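You operate a simulated robot arm through the tools that you are given. There is no shell and no other tool. Be economical: measure what you need, move in short steps, check, and stop when the job is done.

You run a simulated robot arm. Do the job below in one go: nothing can be reset, and whatever is moved stays where it is left.

TASK
Swap the purple plug in the blue casting for the green seal.
Fine: clamp it and tighten the thumbscrew first; plug in the tool rack, seal round the port; thumbscrew free and red clamp open at the end.
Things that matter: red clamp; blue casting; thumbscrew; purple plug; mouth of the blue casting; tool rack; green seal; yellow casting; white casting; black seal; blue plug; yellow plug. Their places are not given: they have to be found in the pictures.

It is judged by the outcome, as a careful person would: the job done as asked, and still so three seconds after it is handed in. It fails if anything else is knocked over, pushed out of place, dropped, spilled or broken. A push-on lid holds only when it is set on centred and level and pressed home; a screw cap is set on level and turned clockwise until tight.

THE ROBOT
A 6-joint arm with a two-finger parallel gripper, fixed in place. Base frame: the origin is at the foot of the arm, x ahead of it, y to its left, z up; the work surface is at about z = 811. Lengths are in mm, angles in degrees, forces in N, time in s.
With the tool pointing down near the work surface it reaches from about 260 to 680 mm from the base axis. Its first joint turns from -66.0 to 66.0 degrees. Payload 2.9 kg.
Tool frame: the origin (TCP) lies between the finger pads and is the grasp point; the fingertips stand 30 mm ahead of it; z points along the fingers, y is the line along which they close. The gripper opens to 110 mm. The fingers are 20 mm wide and 10 mm thick; the gripper's body (48 by 112 mm) begins 55 mm behind the TCP.
Orientation is told as [roll, pitch, yaw] about the base's x, y, z axes, in that order, counted from this pose: with the fingers straight down and closing along the base's y, the tool's x points along the base's -x, its y along +y and its z along -z.

THE INTERFACE
- The arm moves only by the tool step_arm. Its argument "plan" is a list of rows, each a list of 2 entries, a list of its own where there are three numbers: the shift along the base's x, y, z in mm, then the turn, a rotation vector about the base's x, y, z in degrees. In form: [[[dx, dy, dz], [ax, ay, az]], ...]. A call has 1 to 20 rows; each row is the pose to reach, as a shift and turn from the pose commanded when the call began. "gripper" is the opening, from 0 (shut) to 1 (fully open), set as the call begins (left out, the last holds). A row lasts 0.2 s, in which the tool goes at most 50 mm and 8.6 degrees; a call with a longer step from one row to the next is refused whole, and so is a gripper value outside its range. A pose out of reach is approached as far as the arm can. The call stops where the force on the tool passes 50 N (or 10 N more than at its start, if that is more) or the arm is blocked; 0.2 s more then pass. The fingers move at their own pace (about 108 mm/s each) and stop on an object; they squeeze with about 33 N. The grip force told is the motor's: it shows also when the fingers shut on nothing. Time passes only in rows, and 0.2 s behind the last, so rows that repeat a pose let the fingers close. The reply holds the time, the measured pose of the TCP, the force on the tool along the base axes, the opening and the grip force, in the units named above and with some noise.
- Cameras (640 x 400 px; columns grow to the right, rows downward): "scene" is fixed at [72.8, 423.5, 1406.8]; the picture's right is [-0.83, -0.56, 0.00], its down [-0.21, 0.32, -0.92] and it looks along [0.52, -0.77, -0.38] (base axes); focal length 352 px, centre (320, 200). "wrist" rides on the gripper at [-36, 0, -57] in the tool frame; the picture's right is [0.00, -1.00, 0.00], its down [0.97, 0.00, -0.24] and it looks along [0.24, 0.00, 0.97] (tool axes); focal length 218 px, centre (320, 200).
- capture(camera): a new picture of that camera. No time passes.
- probe_pixels(camera, pixels): for up to 12 pixels [column, row] of the newest picture of that camera ("zoom" is the newest enlarged one), the place [x, y, z] in the base frame of the surface seen there, good to about 2 mm. No time passes.
- inspect(camera, box): a new picture of the part [left, top, right, bottom] of that camera's present view, enlarged. No time passes.
- hand_in(): hands the job in; it is judged then, once.

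Keep the steps short. Do not move on a guess: measure, check each grasp and each placing, and mend mistakes. In all there are 80 turns and 38 pictures (those below and enlarged ones count). Leave the gripper open and the arm clear of the work at the hand-in unless told otherwise, and finish with a single line.

The tools are called after "Emit:" as name(argument=value, ...) on one line, values as JSON. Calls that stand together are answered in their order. step_arm: Moves the arm, as the interface text tells. Its arguments: {"type":"object","properties":{"plan":{"type":"array","items":{"type":"array"}},"gripper":{"type":"number"}},"required":["plan"]} The other tools are called the same way: capture (camera) takes a picture; probe_pixels (camera, pixels) gives the place of the surface under pixels of a picture; inspect (camera, box) takes an enlarged picture of a part of a camera's view; hand_in () hands the job in.

At the start:

```text
clock: 0.0
tcp_pos: [335.9, -224.5, 1222.4]
tool_rot: [0.0, 0.1, -0.1]
ft_force: [0.0, 0.1, 0.3]
grip_width: 109.9
gripper_force: 0.1
```

scene: 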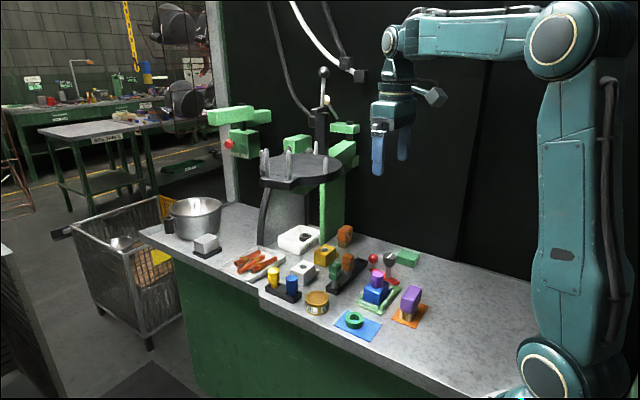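
wrist: 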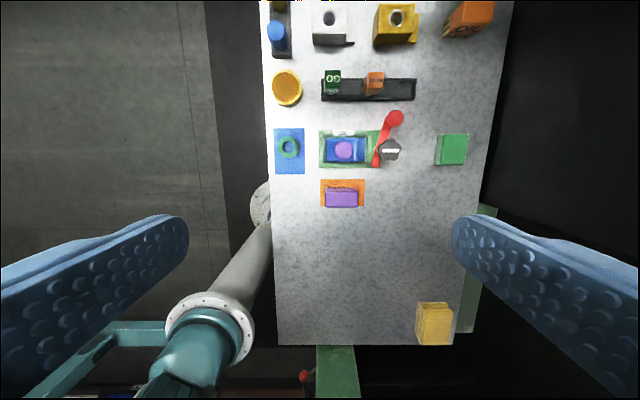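

I see the work area: the blue casting with purple plug near wrist pixel (345,150), the red clamp lever at (390,130) and the green seal at (289,147). I'll enlarge both views.

Emit:
inspect(camera="scene", box=[320, 230, 440, 350])

Emit:
inspect(camera="wrist", box=[260, 60, 480, 220])

Emit:
inspect(camera="scene", box=[220, 210, 380, 320])

```text
3.33 times, centred on (380, 290) of scene
```

zoom: 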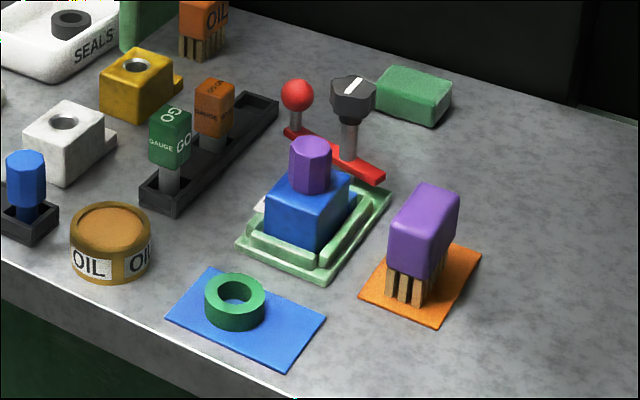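

```text
2.50 times, centred on (370, 140) of wrist
```

zoom: 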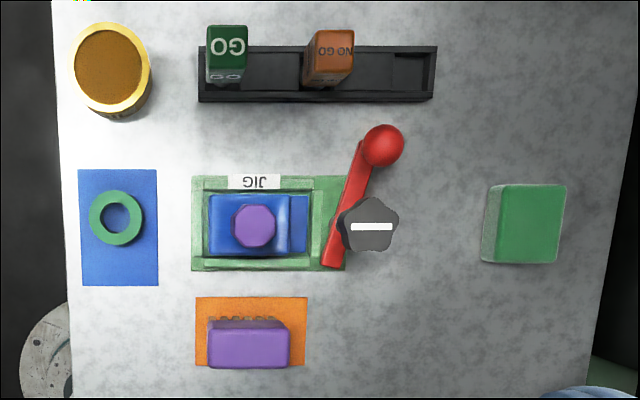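

```text
3.64 times, centred on (300, 265) of scene
```

zoom: 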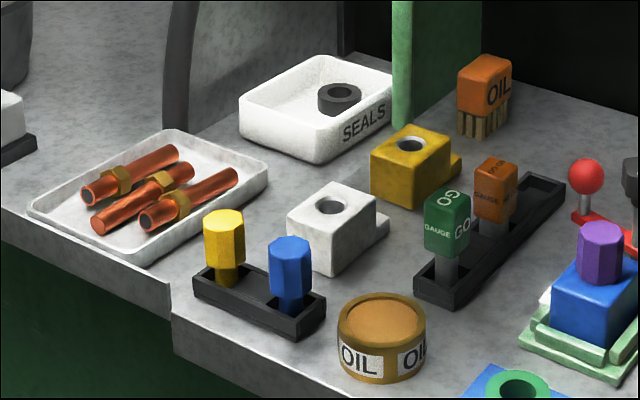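

I'll measure the main items from the wrist view.

Emit:
probe_pixels(camera="wrist", pixels=[[345, 150], [289, 137], [289, 147], [391, 150], [396, 118], [376, 163], [365, 150], [340, 197], [402, 90], [276, 40], [333, 78], [360, 92]])

```text
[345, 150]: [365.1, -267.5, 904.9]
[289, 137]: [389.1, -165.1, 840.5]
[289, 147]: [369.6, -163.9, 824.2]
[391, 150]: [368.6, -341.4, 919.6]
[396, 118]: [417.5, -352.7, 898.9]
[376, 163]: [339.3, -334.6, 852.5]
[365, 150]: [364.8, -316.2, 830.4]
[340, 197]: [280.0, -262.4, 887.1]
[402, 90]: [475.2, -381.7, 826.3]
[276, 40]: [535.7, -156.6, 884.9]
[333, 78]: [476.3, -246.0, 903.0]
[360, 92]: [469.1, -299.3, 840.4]
```

Next I move lower and forward, still well above everything (tallest is about z 920), for a closer look at the jig and racks.

Emit:
step_arm(plan=[[[20, 0, -30], [0, 0, 0]], [[40, 0, -60], [0, 0, 0]], [[60, 0, -90], [0, 0, 0]], [[80, -10, -120], [0, 0, 0]], [[90, -20, -140], [0, 0, 0]]])

Emit:
capture(camera="wrist")

```text
clock: 1.1
tcp_pos: [409.4, -233.8, 1106.1]
tool_rot: [0.4, 0.6, 0.3]
ft_force: [-26.1, 6.8, 7.7]
grip_width: 110.0
gripper_force: 0.1
stopped in row 5: the force on the tool passed its limit (the readings are from after the stop); the commanded pose is now the measured one
```

```text
32 pictures are left
```

wrist: 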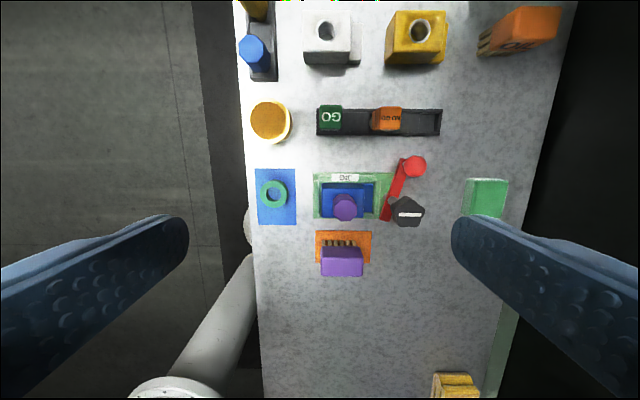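

The call stopped on force (-26 N in x). I need to see what the arm touched.

Emit:
capture(camera="scene")

Emit:
step_arm(plan=[[[0, 0, 0], [0, 0, 0]]])

```text
31 pictures are left
```

scene: 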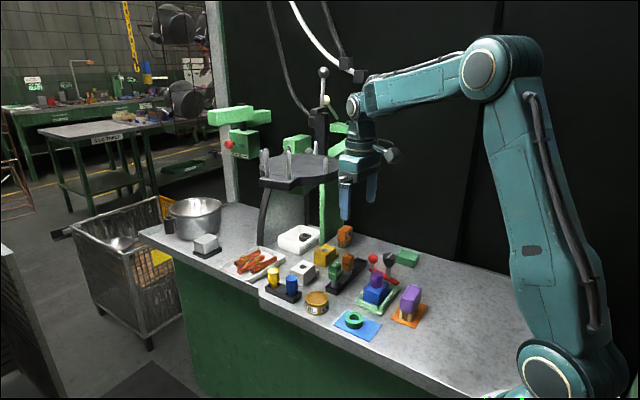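

```text
clock: 1.5
tcp_pos: [410.3, -233.9, 1105.9]
tool_rot: [0.3, 0.4, 0.2]
ft_force: [-37.0, 9.8, 10.8]
grip_width: 109.8
gripper_force: 0.0
```

A steady -37 N in x means something ahead touches the hand. I'll probe the green machine near the hand in the scene picture.

Emit:
probe_pixels(camera="scene", pixels=[[338, 128], [334, 142], [345, 150], [325, 165], [300, 180], [330, 155], [360, 150], [345, 185], [365, 130], [320, 120], [335, 175], [230, 115]])

Emit:
inspect(camera="scene", box=[250, 60, 450, 230])

```text
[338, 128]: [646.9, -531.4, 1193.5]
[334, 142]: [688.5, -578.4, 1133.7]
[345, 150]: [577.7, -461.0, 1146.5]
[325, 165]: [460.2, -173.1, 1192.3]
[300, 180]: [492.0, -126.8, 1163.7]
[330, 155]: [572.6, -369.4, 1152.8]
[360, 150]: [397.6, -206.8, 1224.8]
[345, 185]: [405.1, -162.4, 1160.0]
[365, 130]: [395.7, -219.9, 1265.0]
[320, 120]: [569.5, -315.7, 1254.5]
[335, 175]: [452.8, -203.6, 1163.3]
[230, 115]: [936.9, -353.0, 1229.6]
```

```text
2.35 times, centred on (350, 145) of scene
```

zoom: 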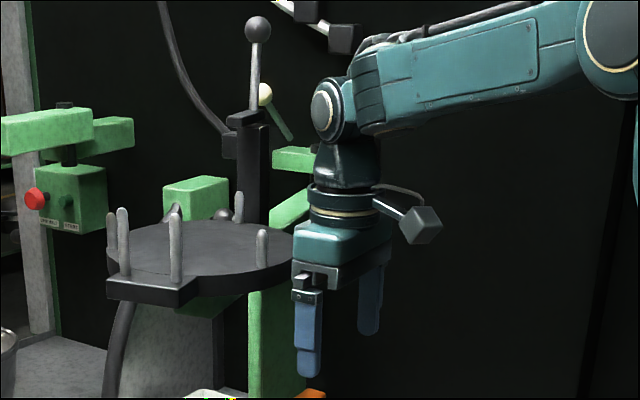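

The hand bumped the machine's table, whose rim is near x≈450 at z≈1165. I'll back straight off in -x, then go down in front of it.

Emit:
step_arm(plan=[[[-20, 0, 0], [0, 0, 0]], [[-45, 0, 0], [0, 0, 0]], [[-70, 0, 0], [0, 0, 0]], [[-70, 0, 0], [0, 0, 0]]])

Emit:
capture(camera="scene")

```text
clock: 2.5
tcp_pos: [341.8, -234.8, 1105.5]
tool_rot: [0.2, 0.3, 0.2]
ft_force: [0.2, 1.0, -0.2]
grip_width: 109.9
gripper_force: 0.1
```

```text
29 pictures are left
```

scene: 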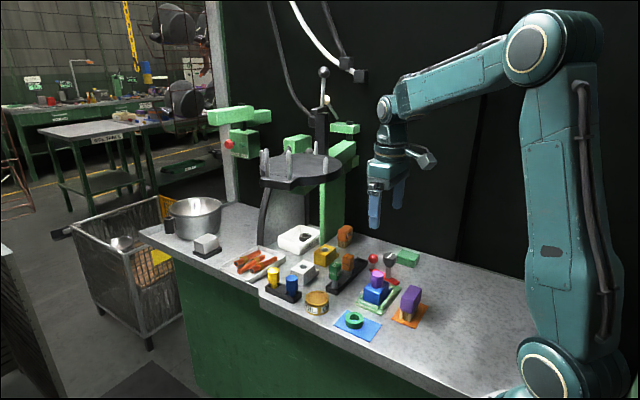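

Clear now and the machine did not move. I'll measure the machine's table rim and the racks in the scene view.

Emit:
probe_pixels(camera="scene", pixels=[[265, 182], [290, 188], [315, 182], [335, 172], [340, 163], [320, 157], [290, 157], [272, 300], [282, 296], [291, 301], [332, 290], [362, 262]])

Emit:
inspect(camera="scene", box=[255, 235, 375, 310])

```text
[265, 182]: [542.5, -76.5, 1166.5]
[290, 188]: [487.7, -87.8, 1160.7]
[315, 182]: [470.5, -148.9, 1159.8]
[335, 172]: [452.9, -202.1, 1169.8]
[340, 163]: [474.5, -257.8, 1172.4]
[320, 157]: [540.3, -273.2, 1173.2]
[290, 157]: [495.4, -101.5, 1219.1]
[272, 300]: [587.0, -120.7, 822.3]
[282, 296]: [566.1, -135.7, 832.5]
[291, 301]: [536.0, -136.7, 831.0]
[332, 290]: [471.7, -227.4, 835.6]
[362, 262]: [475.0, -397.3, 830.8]
```

```text
5.33 times, centred on (315, 272) of scene
```

zoom: 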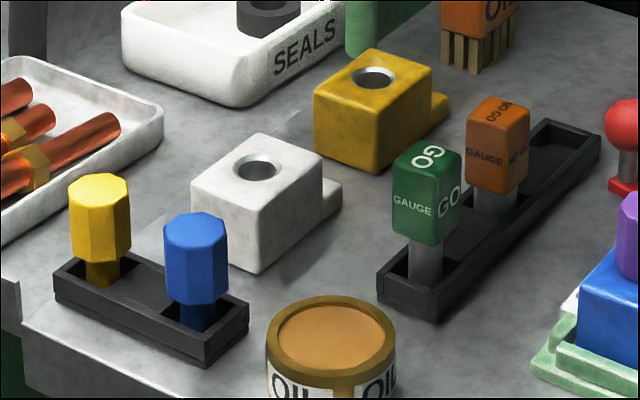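

The long rack with the GO/NO-GO gauges has an empty pocket at its far right end, so it looks like the tool rack. The small rack is already full with the yellow and blue plugs. I'll go lower in front of the machine table for a close look.

Emit:
step_arm(plan=[[[0, -20, -30], [0, 0, 0]], [[10, -40, -60], [0, 0, 0]], [[20, -60, -90], [0, 0, 0]], [[35, -75, -110], [0, 0, 0]], [[45, -75, -110], [0, 0, 0]]])

Emit:
capture(camera="wrist")

```text
clock: 3.7
tcp_pos: [387.1, -309.0, 993.9]
tool_rot: [0.3, 0.3, 0.2]
ft_force: [-0.1, 0.8, 0.3]
grip_width: 110.2
gripper_force: 0.0
```

```text
27 pictures are left
```

wrist: 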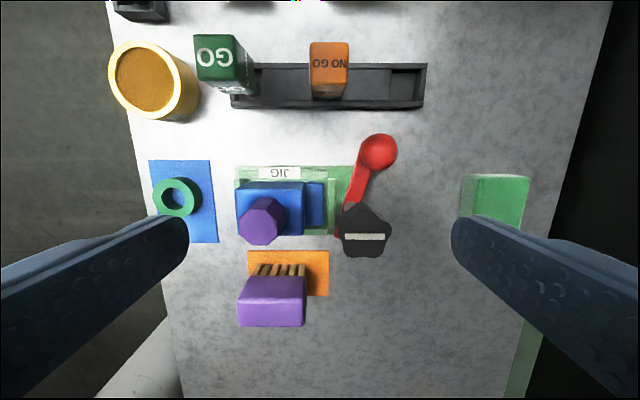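

Emit:
inspect(camera="wrist", box=[220, 50, 440, 260])

Emit:
probe_pixels(camera="wrist", pixels=[[407, 85], [393, 85], [421, 85], [407, 70], [407, 100], [370, 85], [279, 85], [370, 68], [370, 104], [425, 68], [425, 107], [329, 62]])

```text
1.90 times, centred on (330, 155) of wrist
```

zoom: 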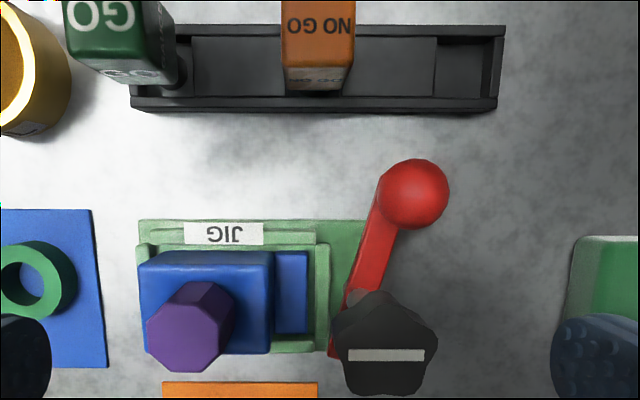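

```text
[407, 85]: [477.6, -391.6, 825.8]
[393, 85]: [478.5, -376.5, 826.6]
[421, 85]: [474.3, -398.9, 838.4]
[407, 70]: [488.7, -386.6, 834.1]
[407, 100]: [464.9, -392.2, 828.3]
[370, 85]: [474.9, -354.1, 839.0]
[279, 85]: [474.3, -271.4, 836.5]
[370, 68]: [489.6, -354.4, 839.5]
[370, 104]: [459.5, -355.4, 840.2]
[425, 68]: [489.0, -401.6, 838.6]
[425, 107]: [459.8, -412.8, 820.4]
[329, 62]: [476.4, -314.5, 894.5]
```

The tool rack's free pocket is centred near (476,-385), floor about 826. Next I'll measure the clamp, ledge and casting in the enlarged picture.

Emit:
probe_pixels(camera="zoom", pixels=[[290, 290], [375, 250], [357, 297], [333, 348], [205, 265], [150, 265], [262, 265], [345, 240], [388, 355], [190, 315], [414, 190], [260, 345]])

Emit:
inspect(camera="scene", box=[345, 245, 425, 315])

```text
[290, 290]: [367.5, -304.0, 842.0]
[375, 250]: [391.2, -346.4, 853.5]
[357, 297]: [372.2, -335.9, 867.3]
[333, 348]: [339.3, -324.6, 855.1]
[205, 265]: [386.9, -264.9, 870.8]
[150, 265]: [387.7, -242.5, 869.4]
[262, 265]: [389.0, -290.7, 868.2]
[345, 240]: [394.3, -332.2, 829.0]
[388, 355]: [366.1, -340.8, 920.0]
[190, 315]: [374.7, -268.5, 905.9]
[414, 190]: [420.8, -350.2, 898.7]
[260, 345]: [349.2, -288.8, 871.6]
```

```text
5.71 times, centred on (385, 280) of scene
```

zoom: 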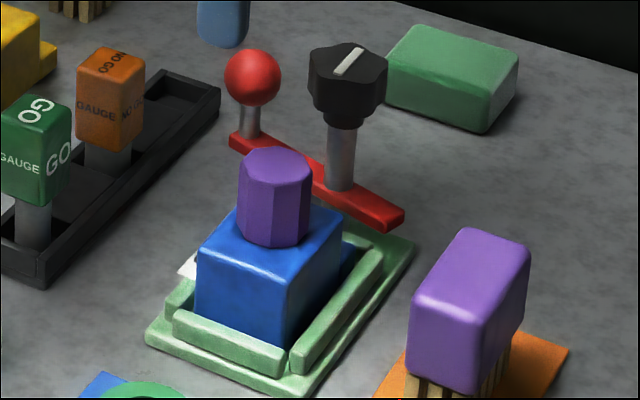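

Readings so far:
- Thumbscrew/pivot is at about (367,-341), knob top at z 920.
- Ball is at about (419,-352,886), radius about 14.
- Clamp toe is at about 168°, and the casting's ledge (z 842) lies in +y from the pivot. The clamp must therefore swing about 78° clockwise.

I'll go above the ball first with the gripper half open.

Emit:
step_arm(plan=[[[16, -21, 0], [0, 0, 0]], [[32, -43, 0], [0, 0, 0]], [[32, -43, -30], [0, 0, 0]], [[32, -43, -50], [0, 0, 0]], [[32, -43, -50], [0, 0, 0]]], gripper=0.5)

Emit:
capture(camera="wrist")

```text
clock: 4.9
tcp_pos: [417.3, -351.5, 945.6]
tool_rot: [0.2, 0.4, 0.2]
ft_force: [0.8, -0.6, -0.4]
grip_width: 55.1
gripper_force: 0.1
```

```text
24 pictures are left
```

wrist: 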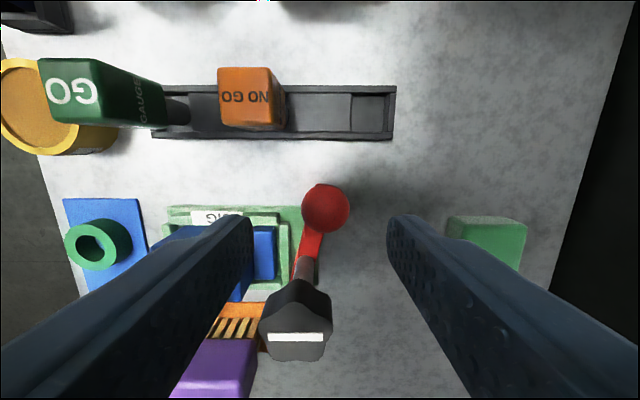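

Ball centre is about (419,-354.5). I'll shift slightly, lower to z≈892 and close on it.

Emit:
step_arm(plan=[[[1.5, -3, -20], [0, 0, 0]], [[1.5, -3, -40], [0, 0, 0]], [[1.5, -3, -53], [0, 0, 0]], [[1.5, -3, -53], [0, 0, 0]]])

Emit:
step_arm(plan=[[[0, 0, 0], [0, 0, 0]], [[0, 0, 0], [0, 0, 0]], [[0, 0, 0], [0, 0, 0]]], gripper=0.18)

```text
clock: 5.9
tcp_pos: [419.7, -354.7, 891.4]
tool_rot: [0.2, 0.4, 0.2]
ft_force: [-0.2, 0.4, -0.2]
grip_width: 55.0
gripper_force: 0.1
```

```text
clock: 6.7
tcp_pos: [419.4, -354.2, 891.5]
tool_rot: [0.2, 0.3, 0.2]
ft_force: [0.4, 1.3, -0.7]
grip_width: 27.0
gripper_force: 45.2
```

The ball is held (27 mm). I'll swing it clockwise about the pivot, turning the tool with it, half way first.

Emit:
step_arm(plan=[[[-2.4, -7.1, 0], [0, 0, -8]], [[-5.7, -13.9, 0], [0, 0, -16]], [[-10, -20.1, 0], [0, 0, -24]], [[-15, -25.7, 0], [0, 0, -32]], [[-20.8, -30.5, 0], [0, 0, -40]]])

```text
clock: 7.9
tcp_pos: [397.3, -385.5, 892.5]
tool_rot: [0.2, 0.5, -39.9]
ft_force: [-12.1, 7.6, 3.3]
grip_width: 27.1
gripper_force: 45.1
```

There's a mild inward pull of about 13 N, so my radius is slightly large. I'll correct it a little inward and carry on.

Emit:
step_arm(plan=[[[-7.4, -2.5, 0], [0, 0, -8]], [[-14.5, -5.3, 0], [0, 0, -16]], [[-22, -7.3, 0], [0, 0, -24]]])

Emit:
inspect(camera="scene", box=[330, 220, 450, 320])

```text
clock: 8.7
tcp_pos: [378.1, -395.6, 892.5]
tool_rot: [0.3, 0.0, -64.1]
ft_force: [-0.7, -16.7, -7.7]
grip_width: 26.6
gripper_force: 44.8
```

```text
4.00 times, centred on (390, 270) of scene
```

zoom: 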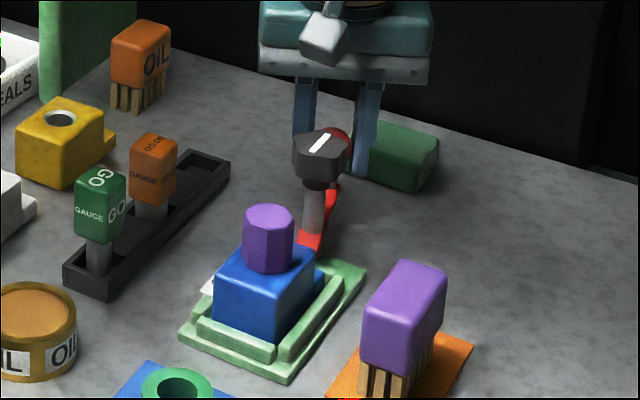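

The toe is swinging onto the ledge. I'll go another 12°.

Emit:
step_arm(plan=[[[-6, -1.5, 0], [0, 0, -6]], [[-11.5, -2.2, 0], [0, 0, -12]], [[-11.5, -2.2, 0], [0, 0, -12]]])

Emit:
capture(camera="wrist")

```text
clock: 9.5
tcp_pos: [365.7, -395.9, 892.7]
tool_rot: [0.4, 0.1, -75.8]
ft_force: [1.8, -20.0, -2.9]
grip_width: 27.1
gripper_force: 45.6
```

```text
22 pictures are left
```

wrist: 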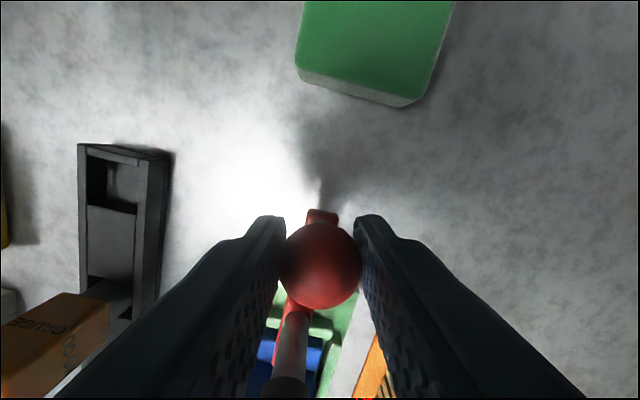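

The bar now lies along y with the toe over the casting's ledge. I'll release the ball and lift.

Emit:
step_arm(plan=[[[0, 0, 0], [0, 0, 0]], [[0, 0, 0], [0, 0, 0]], [[0, 0, 30], [0, 0, 0]], [[0, 0, 70], [0, 0, 0]]], gripper=0.45)

Emit:
inspect(camera="scene", box=[345, 235, 425, 305])

Emit:
capture(camera="wrist")

```text
clock: 10.5
tcp_pos: [367.5, -393.5, 961.9]
tool_rot: [0.3, 0.4, -75.7]
ft_force: [-0.6, 0.8, -0.3]
grip_width: 49.6
gripper_force: 0.0
```

```text
5.71 times, centred on (385, 270) of scene
```

zoom: 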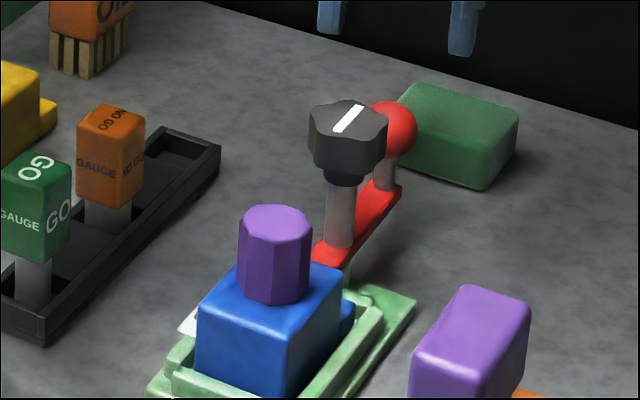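

```text
20 pictures are left
```

wrist: 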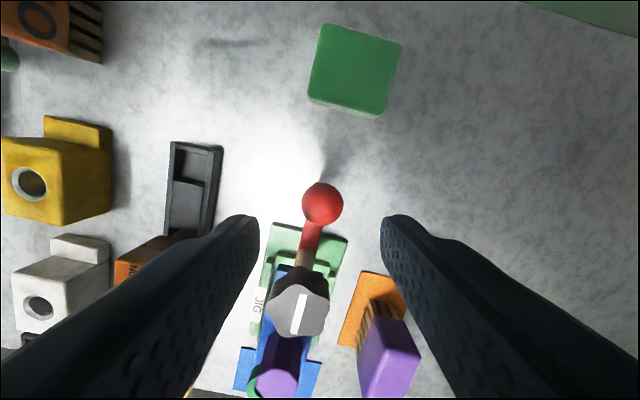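

The clamp toe is on the ledge. Next is the thumbscrew, so I'll measure its knob.

Emit:
probe_pixels(camera="wrist", pixels=[[299, 315], [290, 290], [316, 292], [322, 320], [276, 312], [300, 268], [322, 200], [355, 65]])

Emit:
probe_pixels(camera="zoom", pixels=[[349, 118], [315, 125], [385, 130], [345, 100], [345, 150], [345, 175], [340, 220]])

```text
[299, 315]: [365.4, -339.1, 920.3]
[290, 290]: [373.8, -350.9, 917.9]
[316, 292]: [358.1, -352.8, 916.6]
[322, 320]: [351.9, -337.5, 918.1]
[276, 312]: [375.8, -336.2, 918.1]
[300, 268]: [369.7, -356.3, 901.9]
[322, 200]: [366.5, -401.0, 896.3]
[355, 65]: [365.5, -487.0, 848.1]
```

```text
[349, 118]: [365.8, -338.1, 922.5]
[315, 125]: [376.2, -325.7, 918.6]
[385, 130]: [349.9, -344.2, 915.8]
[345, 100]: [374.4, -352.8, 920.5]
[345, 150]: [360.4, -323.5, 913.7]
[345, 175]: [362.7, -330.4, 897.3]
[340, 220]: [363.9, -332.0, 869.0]
```

Knob centre is about (366,-339.5), z 897–920, radius about 18. I'll rise, move over it and turn the tool to yaw +60 so there's room to turn clockwise.

Emit:
step_arm(plan=[[[0, 0, 10], [0, 0, 8]], [[0, 0, 20], [0, 0, 16]], [[0, 5, 20], [0, 0, 24]], [[0, 10, 20], [0, 0, 32]], [[0, 15, 20], [0, 0, 40]], [[0, 20, 20], [0, 0, 48]], [[0, 25, 20], [0, 0, 56]], [[0, 30, 20], [0, 0, 64]], [[0, 35, 20], [0, 0, 72]], [[0, 40, 20], [0, 0, 80]], [[0, 45, 20], [0, 0, 88]], [[0, 50, 20], [0, 0, 96]], [[-1, 54, 20], [0, 0, 104]], [[-1, 54, 20], [0, 0, 112]], [[-1, 54, 20], [0, 0, 120]], [[-1, 54, 20], [0, 0, 128]], [[-1, 54, 20], [0, 0, 136]], [[-1, 54, 20], [0, 0, 136]]])

```text
clock: 14.3
tcp_pos: [363.8, -341.6, 980.8]
tool_rot: [0.2, 0.3, 60.3]
ft_force: [0.9, -0.2, -0.2]
grip_width: 49.6
gripper_force: 0.0
```

Yaw is +60. I'll lower onto the knob.

Emit:
step_arm(plan=[[[2, 2, -25], [0, 0, 0]], [[2, 2, -45], [0, 0, 0]], [[2, 2, -60], [0, 0, 0]], [[2, 2, -70], [0, 0, 0]], [[2, 2, -70], [0, 0, 0]]])

Emit:
step_arm(plan=[[[0, 0, 0], [0, 0, 0]], [[0, 0, 0], [0, 0, 0]], [[0, 0, 0], [0, 0, 0]]], gripper=0.25)

```text
clock: 15.5
tcp_pos: [366.4, -337.6, 910.6]
tool_rot: [0.2, 0.3, 60.3]
ft_force: [0.5, -0.2, 0.1]
grip_width: 49.7
gripper_force: 0.1
```

```text
clock: 16.3
tcp_pos: [367.3, -338.2, 910.6]
tool_rot: [0.5, 0.2, 60.2]
ft_force: [-11.1, 6.7, 2.3]
grip_width: 34.5
gripper_force: 45.4
```

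Gripped at 34.5 mm with a small sideways load. I'll shift a touch toward it and turn clockwise 40°.

Emit:
step_arm(plan=[[[-1, 0.6, 0], [0, 0, 0]], [[-1, 0.6, 0], [0, 0, -8]], [[-1, 0.6, 0], [0, 0, -16]], [[-1, 0.6, 0], [0, 0, -24]], [[-1, 0.6, 0], [0, 0, -32]], [[-1, 0.6, 0], [0, 0, -40]]])

Emit:
inspect(camera="scene", box=[345, 235, 425, 305])

```text
clock: 17.7
tcp_pos: [366.1, -338.9, 911.0]
tool_rot: [0.1, 0.2, 20.2]
ft_force: [9.0, 0.5, -16.9]
grip_width: 34.9
gripper_force: 44.2
```

```text
5.71 times, centred on (385, 270) of scene
```

zoom: 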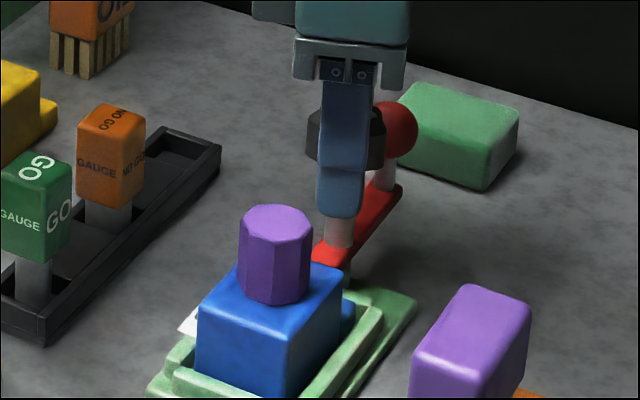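

The knob turns, and the -17 N pull shows the screw going down. I'll continue clockwise, following down slightly.

Emit:
step_arm(plan=[[[0, 0, -0.7], [0, 0, -8]], [[0, 0, -0.9], [0, 0, -16]], [[0, 0, -1.1], [0, 0, -24]], [[0, 0, -1.3], [0, 0, -32]], [[0, 0, -1.5], [0, 0, -40]]])

```text
clock: 18.9
tcp_pos: [366.0, -339.9, 911.6]
tool_rot: [0.2, 0.0, -19.9]
ft_force: [11.2, -3.1, -3.7]
grip_width: 35.1
gripper_force: 45.0
```

No block yet, so I'll keep turning.

Emit:
step_arm(plan=[[[0, 0, -0.2], [0, 0, -8]], [[0, 0, -0.4], [0, 0, -16]], [[0, 0, -0.6], [0, 0, -24]], [[0, 0, -0.8], [0, 0, -32]], [[0, 0, -1], [0, 0, -40]], [[0, 0, -1], [0, 0, -40]]])

```text
clock: 20.3
tcp_pos: [364.9, -339.3, 910.2]
tool_rot: [0.2, 0.3, -59.9]
ft_force: [-3.1, -2.1, 17.1]
grip_width: 35.3
gripper_force: 44.5
```

120° turned without a block. I'll open, lift a bit and check the mark.

Emit:
step_arm(plan=[[[0, 0, 0], [0, 0, 0]], [[0, 0, 0], [0, 0, 0]], [[0, 0, 25], [0, 0, 0]], [[0, 0, 50], [0, 0, 0]]], gripper=0.45)

Emit:
inspect(camera="scene", box=[345, 235, 425, 305])

```text
clock: 21.3
tcp_pos: [364.2, -338.9, 959.0]
tool_rot: [0.2, 0.3, -59.7]
ft_force: [-0.5, 0.0, -0.6]
grip_width: 49.6
gripper_force: 0.0
```

```text
5.71 times, centred on (385, 270) of scene
```

zoom: 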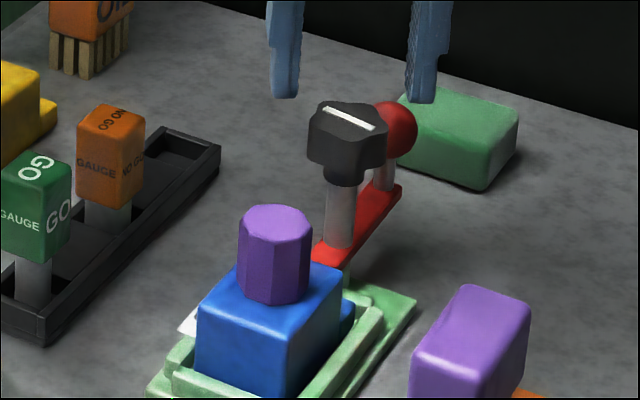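

The mark turned from along y to roughly along x, about 90°, while I turned 120°. Either it reached the tight stop or the grip settled into the lobes. I'll probe the mark.

Emit:
probe_pixels(camera="zoom", pixels=[[328, 108], [372, 127], [350, 117]])

```text
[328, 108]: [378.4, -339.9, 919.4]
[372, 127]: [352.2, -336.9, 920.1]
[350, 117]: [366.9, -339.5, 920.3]
```

The mark turned about 96°. To be sure it's tight, I'll back the tool off to yaw -20, regrip and turn again.

Emit:
step_arm(plan=[[[0, 0, 0], [0, 0, 8]], [[0, 0, 0], [0, 0, 16]], [[0, 0, 0], [0, 0, 24]], [[0, 0, 0], [0, 0, 32]], [[0, 0, 0], [0, 0, 40]], [[2, -0.5, -25], [0, 0, 40]], [[2, -0.5, -40], [0, 0, 40]], [[2, -0.5, -49], [0, 0, 40]], [[2, -0.5, -49], [0, 0, 40]]])

Emit:
step_arm(plan=[[[0, 0, 0], [0, 0, 0]], [[0, 0, 0], [0, 0, 0]], [[0, 0, 0], [0, 0, -8]], [[0, 0, 0], [0, 0, -16]], [[0, 0, 0], [0, 0, -24]], [[0, 0, 0], [0, 0, -32]], [[0, 0, 0], [0, 0, -32]]], gripper=0.25)

```text
clock: 23.3
tcp_pos: [367.1, -338.5, 910.0]
tool_rot: [0.2, 0.3, -19.8]
ft_force: [-0.1, -0.4, 0.0]
grip_width: 49.5
gripper_force: 0.0
```

```text
clock: 24.9
tcp_pos: [367.2, -341.5, 910.0]
tool_rot: [0.1, 0.3, -51.9]
ft_force: [-8.8, -19.7, -3.3]
grip_width: 34.2
gripper_force: 44.7
```

Emit:
step_arm(plan=[[[0, 0, 0], [0, 0, 0]], [[0, 0, 0], [0, 0, 0]], [[0, 0, 25], [0, 0, 0]], [[0, 0, 50], [0, 0, 0]]], gripper=0.45)

Emit:
inspect(camera="scene", box=[345, 235, 425, 305])

Emit:
probe_pixels(camera="zoom", pixels=[[328, 108], [372, 127], [350, 117]])

```text
clock: 25.9
tcp_pos: [369.5, -339.8, 962.6]
tool_rot: [0.2, 0.4, -51.8]
ft_force: [0.0, -1.2, 0.4]
grip_width: 49.5
gripper_force: 0.0
```

```text
5.71 times, centred on (385, 270) of scene
```

zoom: 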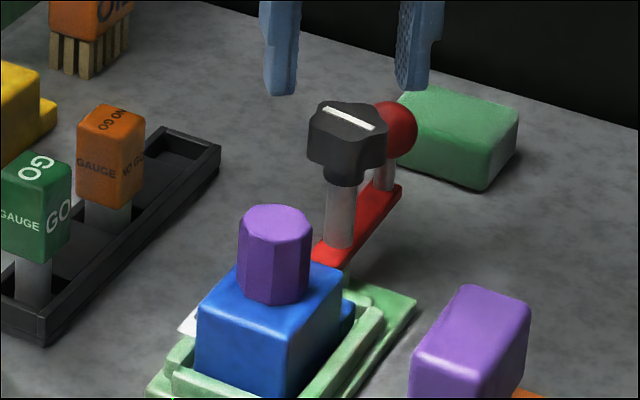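

```text
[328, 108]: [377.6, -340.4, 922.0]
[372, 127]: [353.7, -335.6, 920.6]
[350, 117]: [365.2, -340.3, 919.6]
```

The mark did not move, so the thumbscrew is tight. Next, the purple plug: I'll go above it with yaw back to 0 and measure.

Emit:
step_arm(plan=[[[0, 5, 10], [0, 0, 8]], [[0, 15, 15], [0, 0, 16]], [[0, 28, 15], [0, 0, 24]], [[0, 42, 15], [0, 0, 32]], [[-1, 56, 15], [0, 0, 40]], [[-1, 73, 15], [0, 0, 48]], [[-1, 73, 15], [0, 0, 52]], [[-1, 73, 15], [0, 0, 52]]], gripper=0.55)

Emit:
capture(camera="wrist")

```text
clock: 27.7
tcp_pos: [366.8, -265.4, 975.7]
tool_rot: [0.2, 0.3, 0.2]
ft_force: [-0.7, 0.0, 0.4]
grip_width: 60.3
gripper_force: 0.1
```

```text
16 pictures are left
```

wrist: 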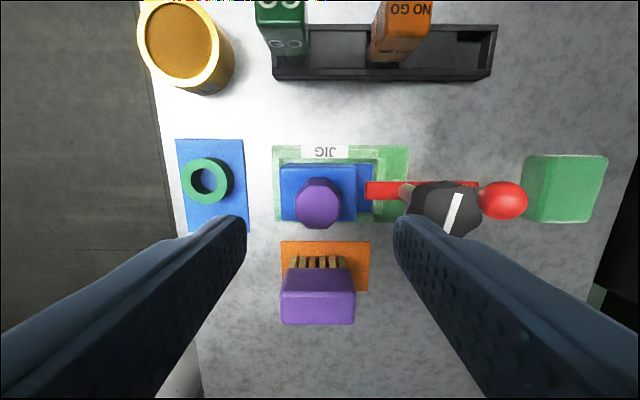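

The toe overlaps the ledge at about (366,190). I'll measure the plug, toe, seal and sheet.

Emit:
probe_pixels(camera="wrist", pixels=[[319, 207], [299, 207], [339, 207], [319, 190], [319, 226], [368, 190], [360, 175], [208, 160], [208, 200], [185, 180], [231, 180], [208, 180]])

```text
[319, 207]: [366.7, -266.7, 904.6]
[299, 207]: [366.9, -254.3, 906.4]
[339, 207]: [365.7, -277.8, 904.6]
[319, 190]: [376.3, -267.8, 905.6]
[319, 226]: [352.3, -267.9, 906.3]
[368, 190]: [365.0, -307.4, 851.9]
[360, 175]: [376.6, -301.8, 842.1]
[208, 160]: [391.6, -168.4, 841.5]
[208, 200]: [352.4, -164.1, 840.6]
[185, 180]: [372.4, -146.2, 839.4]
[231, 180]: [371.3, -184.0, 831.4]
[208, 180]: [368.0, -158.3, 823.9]
```

Plug centre is about (366.5,-267), top 905. I'll lower to TCP z≈904 (tips 4 mm above the casting) and grip.

Emit:
step_arm(plan=[[[0, -1.5, -25], [0, 0, 0]], [[0, -1.5, -45], [0, 0, 0]], [[0, -1.5, -60], [0, 0, 0]], [[0, -1.5, -71.5], [0, 0, 0]], [[0, -1.5, -71.5], [0, 0, 0]]])

Emit:
step_arm(plan=[[[0, 0, 0], [0, 0, 0]], [[0, 0, 0], [0, 0, 0]], [[0, 0, 0], [0, 0, 0]]], gripper=0.15)

```text
clock: 28.9
tcp_pos: [365.3, -267.0, 905.0]
tool_rot: [0.1, 0.3, 0.2]
ft_force: [-0.7, -0.3, 0.6]
grip_width: 60.5
gripper_force: 0.1
```

```text
clock: 29.7
tcp_pos: [366.9, -268.0, 904.9]
tool_rot: [0.1, 0.3, 0.2]
ft_force: [0.1, 0.5, 0.7]
grip_width: 28.2
gripper_force: 33.1
```

Gripped at 28 mm. I'll pull straight up in small steps.

Emit:
step_arm(plan=[[[0, 0, 2], [0, 0, 0]], [[0, 0, 5], [0, 0, 0]], [[0, 0, 10], [0, 0, 0]], [[0, 0, 20], [0, 0, 0]], [[0, 0, 35], [0, 0, 0]], [[0, 0, 55], [0, 0, 0]], [[0, 0, 75], [0, 0, 0]]])

Emit:
inspect(camera="scene", box=[335, 205, 435, 305])

```text
clock: 31.3
tcp_pos: [368.8, -269.6, 978.1]
tool_rot: [0.1, 0.2, 0.2]
ft_force: [-0.3, 0.4, -0.1]
grip_width: 28.0
gripper_force: 33.0
```

```text
4.00 times, centred on (385, 255) of scene
```

zoom: 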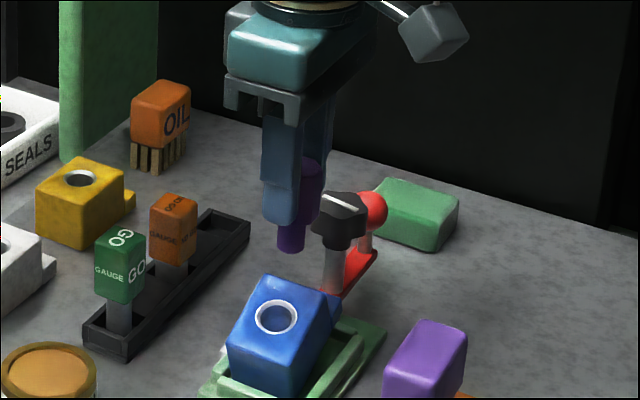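

The plug is out, and the port shows a light metallic ring. I'll probe the plug bottom, the port and the rack pocket.

Emit:
probe_pixels(camera="zoom", pixels=[[290, 250], [290, 242], [277, 302], [277, 334], [256, 318], [298, 318], [277, 318], [225, 215], [215, 225], [240, 225], [205, 240], [246, 310]])

Emit:
inspect(camera="scene", box=[380, 265, 420, 295])

```text
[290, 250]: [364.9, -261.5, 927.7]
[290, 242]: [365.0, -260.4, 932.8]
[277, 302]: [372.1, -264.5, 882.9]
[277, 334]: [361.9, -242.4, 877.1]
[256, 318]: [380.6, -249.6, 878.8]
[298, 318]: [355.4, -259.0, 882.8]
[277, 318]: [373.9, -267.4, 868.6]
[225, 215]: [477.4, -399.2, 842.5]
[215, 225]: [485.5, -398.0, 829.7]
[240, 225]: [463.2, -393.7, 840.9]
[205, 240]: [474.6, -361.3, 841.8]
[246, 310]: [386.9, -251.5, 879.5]
```

```text
13.33 times, centred on (400, 280) of scene
```

zoom: 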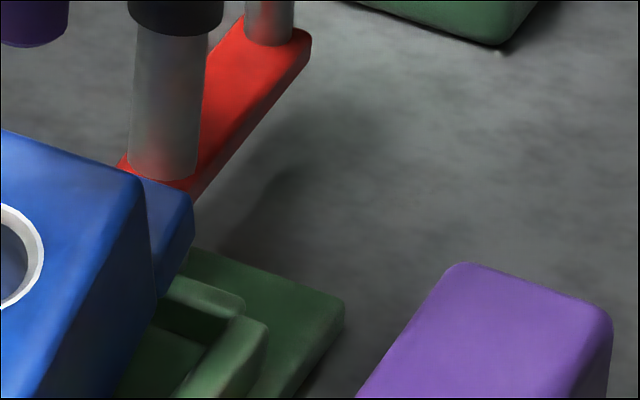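

The casting's top now reads about z 880 instead of 870, so it may have been lifted. I'll look closely before doing anything else.

Emit:
inspect(camera="scene", box=[365, 260, 425, 315])

Emit:
probe_pixels(camera="zoom", pixels=[[140, 180], [60, 180], [260, 220], [140, 290], [280, 230], [240, 140], [215, 320], [160, 320]])

```text
7.27 times, centred on (395, 288) of scene
```

zoom: 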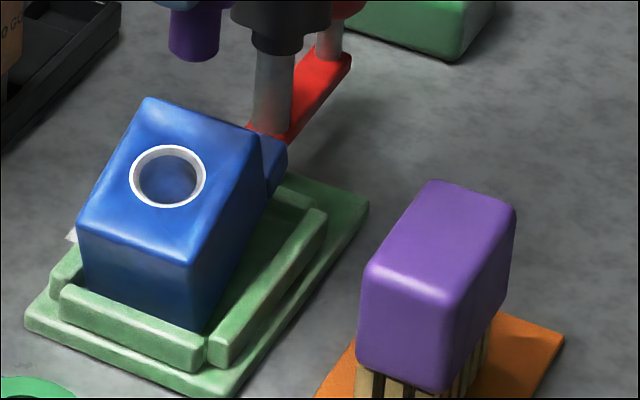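

```text
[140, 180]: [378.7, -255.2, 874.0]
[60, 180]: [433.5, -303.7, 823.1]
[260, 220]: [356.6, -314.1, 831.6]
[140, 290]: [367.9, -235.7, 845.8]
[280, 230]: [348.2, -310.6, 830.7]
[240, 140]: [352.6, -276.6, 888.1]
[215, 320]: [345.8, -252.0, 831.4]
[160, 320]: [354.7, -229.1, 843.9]
```

The casting has tipped: its ledge end is lifted off the seat (z≈888 against 874) since the pull. I'm holding the plug, so I'll put it in the rack first and then reseat the casting with empty fingers. The plug bottom is about 52 mm below the TCP. I'm moving around the thumbscrew to above the pocket.

Emit:
step_arm(plan=[[[15, -15, 8], [0, 0, 0]], [[35, -40, 8], [0, 0, 0]], [[50, -70, 8], [0, 0, 0]], [[65, -95, 5], [0, 0, 0]], [[85, -110, 0], [0, 0, 0]], [[107, -116, -15], [0, 0, 0]], [[107, -116, -35], [0, 0, 0]], [[107, -116, -55], [0, 0, 0]], [[107, -116, -65], [0, 0, 0]], [[107, -116, -65], [0, 0, 0]]])

Emit:
inspect(camera="scene", box=[325, 220, 415, 290])

```text
clock: 33.5
tcp_pos: [474.3, -384.4, 912.6]
tool_rot: [0.2, 0.3, 0.2]
ft_force: [-0.2, -0.2, -0.1]
grip_width: 28.0
gripper_force: 32.8
```

```text
5.71 times, centred on (370, 255) of scene
```

zoom: 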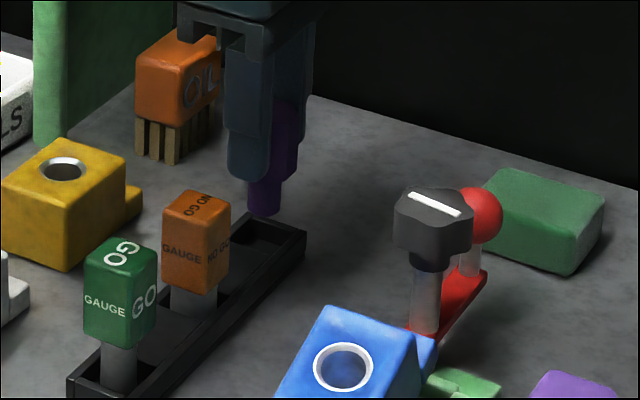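

Emit:
probe_pixels(camera="zoom", pixels=[[264, 214], [264, 200], [248, 200], [279, 200], [262, 238], [281, 243], [240, 250], [258, 218]])

```text
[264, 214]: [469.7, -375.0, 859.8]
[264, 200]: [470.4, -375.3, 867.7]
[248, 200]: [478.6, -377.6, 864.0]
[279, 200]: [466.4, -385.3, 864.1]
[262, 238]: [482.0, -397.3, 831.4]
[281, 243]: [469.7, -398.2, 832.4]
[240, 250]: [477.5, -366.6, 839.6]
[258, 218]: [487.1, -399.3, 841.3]
```

The shank centre is near (475.5,-383.5), about 1.5 mm from the pocket centre. I'll correct and lower gently.

Emit:
step_arm(plan=[[[1.2, -1.5, -10], [0, 0, 0]], [[1.2, -1.5, -20], [0, 0, 0]], [[1.2, -1.5, -26], [0, 0, 0]], [[1.2, -1.5, -30], [0, 0, 0]], [[1.2, -1.5, -33], [0, 0, 0]]])

```text
clock: 34.7
tcp_pos: [475.5, -384.3, 885.0]
tool_rot: [0.1, 0.1, 0.3]
ft_force: [-7.8, 7.7, 28.0]
grip_width: 27.7
gripper_force: 33.2
```

It made contact at z 885, about 6 mm above the expected floor. I'll look before pressing.

Emit:
inspect(camera="scene", box=[340, 235, 390, 275])

Emit:
probe_pixels(camera="zoom", pixels=[[255, 240], [280, 240], [230, 240], [300, 230], [290, 290], [215, 285], [330, 240], [255, 262]])

```text
10.00 times, centred on (365, 255) of scene
```

zoom: 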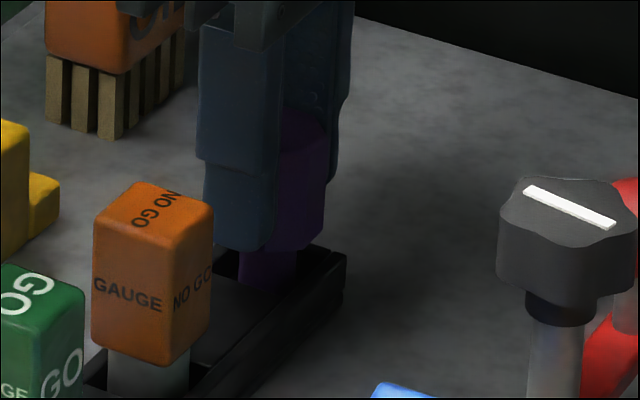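

```text
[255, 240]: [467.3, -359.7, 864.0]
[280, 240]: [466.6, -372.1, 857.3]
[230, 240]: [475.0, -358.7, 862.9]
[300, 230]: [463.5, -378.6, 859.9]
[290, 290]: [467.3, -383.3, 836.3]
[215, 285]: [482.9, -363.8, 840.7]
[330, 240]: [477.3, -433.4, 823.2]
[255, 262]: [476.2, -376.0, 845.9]
```

The shank is 5 mm or more below the rim (841), so it is inside the pocket, apparently on the floor. I'll ease the pressure, open and rise, then check that it stands.

Emit:
step_arm(plan=[[[0, 0, 3], [0, 0, 0]], [[0, 0, 4], [0, 0, 0]]])

Emit:
step_arm(plan=[[[0, 0, 0], [0, 0, 0]], [[0, 0, 0], [0, 0, 0]], [[0, 0, 20], [0, 0, 0]], [[0, 0, 50], [0, 0, 0]]], gripper=0.5)

Emit:
inspect(camera="scene", box=[325, 225, 415, 310])

```text
clock: 35.3
tcp_pos: [476.6, -385.3, 885.6]
tool_rot: [0.0, 0.1, 0.4]
ft_force: [0.8, 2.4, 14.7]
grip_width: 28.0
gripper_force: 33.3
```

```text
clock: 36.3
tcp_pos: [475.4, -384.7, 935.7]
tool_rot: [0.2, 0.2, 0.2]
ft_force: [0.4, 0.7, -0.8]
grip_width: 55.1
gripper_force: 0.0
```

```text
4.71 times, centred on (370, 268) of scene
```

zoom: 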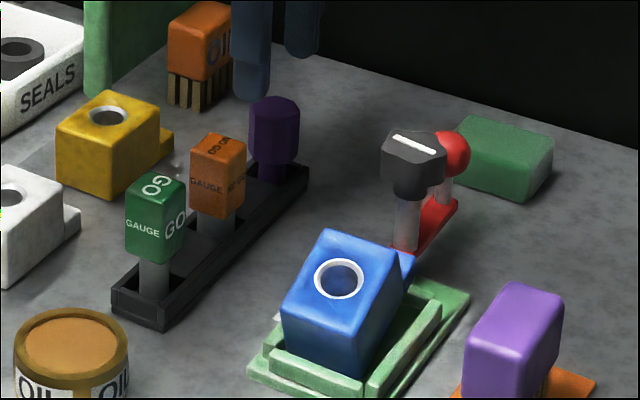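

The plug stands upright in the tool rack. Next, the tipped casting: I'll move back over the jig for a top view.

Emit:
step_arm(plan=[[[-20, 10, 25], [0, 0, 0]], [[-50, 30, 50], [0, 0, 0]], [[-90, 60, 50], [0, 0, 0]], [[-115, 90, 50], [0, 0, 0]], [[-120, 108, 50], [0, 0, 0]], [[-120, 108, 20], [0, 0, 0]], [[-120, 108, 20], [0, 0, 0]]])

Emit:
inspect(camera="wrist", box=[240, 110, 480, 260])

Emit:
probe_pixels(camera="zoom", pixels=[[60, 150], [100, 150], [140, 150], [180, 150], [220, 150], [260, 150], [300, 150], [340, 150], [380, 150], [200, 110], [200, 200], [300, 200]])

```text
clock: 37.9
tcp_pos: [355.2, -276.5, 953.7]
tool_rot: [0.2, 0.3, 0.2]
ft_force: [0.3, 0.5, 0.1]
grip_width: 54.9
gripper_force: 0.2
```

```text
2.67 times, centred on (360, 185) of wrist
```

zoom: 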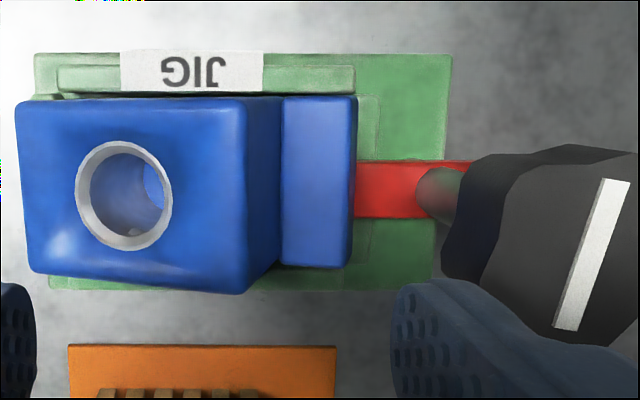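

```text
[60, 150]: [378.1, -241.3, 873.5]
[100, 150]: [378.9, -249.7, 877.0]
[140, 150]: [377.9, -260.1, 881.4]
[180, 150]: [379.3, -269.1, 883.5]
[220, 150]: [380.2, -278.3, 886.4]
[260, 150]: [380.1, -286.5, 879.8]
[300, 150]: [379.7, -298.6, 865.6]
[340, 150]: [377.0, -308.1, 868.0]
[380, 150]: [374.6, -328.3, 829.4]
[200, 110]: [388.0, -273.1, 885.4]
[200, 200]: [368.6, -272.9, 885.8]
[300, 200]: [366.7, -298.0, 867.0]
```

The casting has come out from under the toe, and its ledge now rests on top of the toe, tilted about 19°. I'll fix it carefully:
1. Grip it across x with the tool tilted to match, lift it off level and set it aside on clear table.
2. Open the clamp.
3. Reseat the casting against the clamp side and clamp again.

First I'll turn the tool to yaw -90 above it.

Emit:
step_arm(plan=[[[0, 0, 15], [0, 0, -8]], [[0, 0, 30], [0, 0, -16]], [[5, 5, 30], [0, 0, -24]], [[10, 10, 30], [0, 0, -32]], [[12.3, 14.5, 30], [0, 0, -40]], [[12.3, 14.5, 30], [0, 0, -48]], [[12.3, 14.5, 30], [0, 0, -56]], [[12.3, 14.5, 30], [0, 0, -64]], [[12.3, 14.5, 30], [0, 0, -72]], [[12.3, 14.5, 30], [0, 0, -80]], [[12.3, 14.5, 30], [0, 0, -88]], [[12.3, 14.5, 30], [0, 0, -90]], [[12.3, 14.5, 30], [0, 0, -90]]], gripper=0.62)

Emit:
step_arm(plan=[[[0, 0, 0], [-7, 0, 0]], [[0, 0, 0], [-14, 0, 0]], [[0, 0, 0], [-19, 0, 0]], [[0, 0, -30], [-19, 0, 0]], [[0, 0, -30], [-19, 0, 0]]])

Emit:
capture(camera="wrist")

```text
clock: 40.7
tcp_pos: [367.3, -261.5, 984.9]
tool_rot: [0.3, 0.3, -89.8]
ft_force: [-0.4, -0.6, 0.6]
grip_width: 68.2
gripper_force: 0.0
```

```text
clock: 41.9
tcp_pos: [366.3, -261.9, 954.3]
tool_rot: [0.1, -18.8, -90.0]
ft_force: [0.7, 0.5, 0.8]
grip_width: 68.1
gripper_force: 0.1
```

```text
8 pictures are left
```

wrist: 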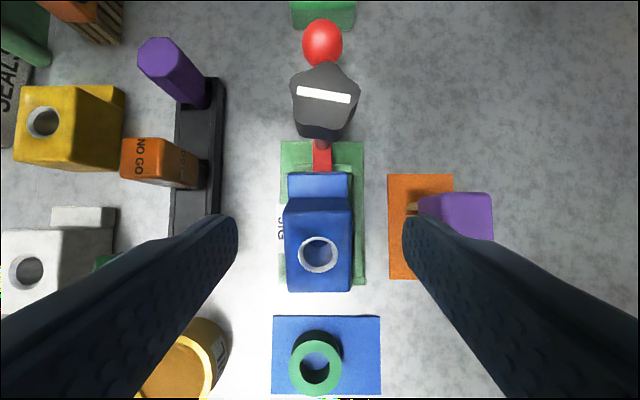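

The casting is centred between the fingers (column ≈318). I'll lower vertically to z≈885 and close.

Emit:
step_arm(plan=[[[0, 0, -25], [0, 0, 0]], [[0, 0, -50], [0, 0, 0]], [[0, 0, -62], [0, 0, 0]], [[0, 0, -69], [0, 0, 0]], [[0, 0, -69], [0, 0, 0]]])

Emit:
step_arm(plan=[[[0, 0, 0], [0, 0, 0]], [[0, 0, 0], [0, 0, 0]], [[0, 0, 0], [0, 0, 0]]], gripper=0.3)

```text
clock: 43.1
tcp_pos: [366.4, -263.9, 885.2]
tool_rot: [0.1, -18.8, -89.7]
ft_force: [0.0, 0.4, 0.0]
grip_width: 68.0
gripper_force: 0.1
```

```text
clock: 43.9
tcp_pos: [366.5, -263.7, 885.0]
tool_rot: [0.1, -18.7, -89.6]
ft_force: [0.0, 0.1, 0.0]
grip_width: 44.0
gripper_force: 32.7
```

Gripped at 44 mm. I'll lift slowly, then level it.

Emit:
step_arm(plan=[[[0, 0, 4], [0, 0, 0]], [[0, 0, 10], [0, 0, 0]], [[0, 0, 25], [0, 0, 0]], [[0, 0, 45], [0, 0, 0]], [[0, 0, 70], [0, 0, 0]], [[0, 0, 95], [7, 0, 0]], [[0, 0, 105], [14, 0, 0]], [[0, 0, 105], [18.7, 0, 0]], [[0, 0, 105], [18.7, 0, 0]]])

Emit:
inspect(camera="scene", box=[320, 190, 440, 320])

```text
clock: 45.9
tcp_pos: [367.2, -263.7, 990.4]
tool_rot: [0.2, 0.1, -89.8]
ft_force: [0.6, -0.5, -1.6]
grip_width: 44.0
gripper_force: 33.4
```

```text
3.08 times, centred on (380, 255) of scene
```

zoom: 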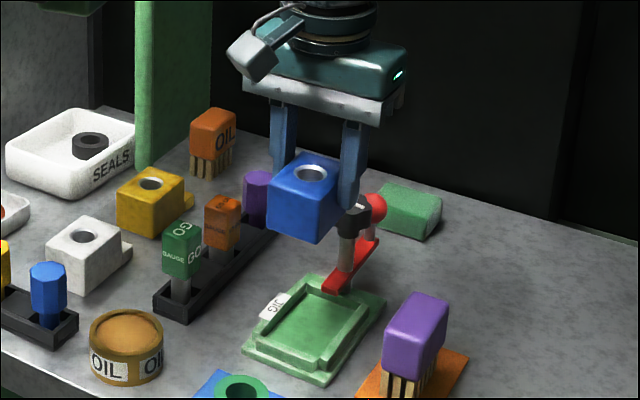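

The casting is held level and the jig is empty and visible. I'll measure the jig frame, the toe and the casting.

Emit:
probe_pixels(camera="zoom", pixels=[[315, 325], [268, 345], [325, 365], [352, 310], [305, 285], [340, 295], [330, 290], [310, 240], [270, 222], [295, 165], [375, 290], [300, 205]])

```text
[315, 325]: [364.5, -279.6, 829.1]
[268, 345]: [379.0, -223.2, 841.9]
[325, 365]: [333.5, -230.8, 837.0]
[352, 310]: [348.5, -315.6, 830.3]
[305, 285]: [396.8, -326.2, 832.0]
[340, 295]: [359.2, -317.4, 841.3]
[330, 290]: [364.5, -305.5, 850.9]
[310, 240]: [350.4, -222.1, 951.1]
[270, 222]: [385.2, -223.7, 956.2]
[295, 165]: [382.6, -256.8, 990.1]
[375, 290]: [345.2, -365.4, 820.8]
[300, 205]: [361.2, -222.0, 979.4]
```

The casting's top is level with the TCP and its bottom is about 41 mm below. Its +y face is 41 mm ahead of the TCP and its ledge end about 28 mm behind. I'll set it down on clear table at about (290,-390).

Emit:
step_arm(plan=[[[-15, -20, 5], [0, 0, 0]], [[-35, -50, 5], [0, 0, 0]], [[-55, -80, 5], [0, 0, 0]], [[-77, -105, 5], [0, 0, 0]], [[-77, -126, 0], [0, 0, 0]], [[-77, -126, -40], [0, 0, 0]], [[-77, -126, -80], [0, 0, 0]], [[-77, -126, -105], [0, 0, 0]], [[-77, -126, -118], [0, 0, 0]], [[-77, -126, -124], [0, 0, 0]], [[-77, -126, -127], [0, 0, 0]], [[-77, -126, -127], [0, 0, 0]]])

```text
clock: 48.5
tcp_pos: [290.1, -389.7, 866.2]
tool_rot: [0.2, -0.3, -89.8]
ft_force: [-3.5, 3.4, 29.5]
grip_width: 44.0
gripper_force: 32.9
```

It's on the table (29 N, levelled). I'll ease, open, rise, and go above the thumbscrew at yaw -60.

Emit:
step_arm(plan=[[[0, 0, 2], [0, 0, 0]], [[0, 0, 3], [0, 0, 0]]])

Emit:
step_arm(plan=[[[0, 0, 0], [0, 0, 0]], [[0, 0, 0], [0, 0, 0]], [[0, 0, 25], [0, 0, 0]], [[0, 0, 65], [0, 0, 0]], [[0, 0, 105], [0, 0, 0]], [[25, 15, 105], [0, 0, 7]], [[50, 33, 105], [0, 0, 14]], [[76, 50, 105], [0, 0, 22]], [[76, 50, 105], [0, 0, 30]], [[76, 50, 105], [0, 0, 30]]], gripper=0.6)

```text
clock: 49.1
tcp_pos: [290.9, -388.3, 866.4]
tool_rot: [0.0, 0.3, -89.6]
ft_force: [-0.4, -1.5, 0.3]
grip_width: 43.7
gripper_force: 32.8
```

```text
clock: 51.3
tcp_pos: [366.0, -339.3, 970.8]
tool_rot: [0.2, 0.0, -59.7]
ft_force: [-0.1, 0.5, -0.3]
grip_width: 66.0
gripper_force: 0.1
```

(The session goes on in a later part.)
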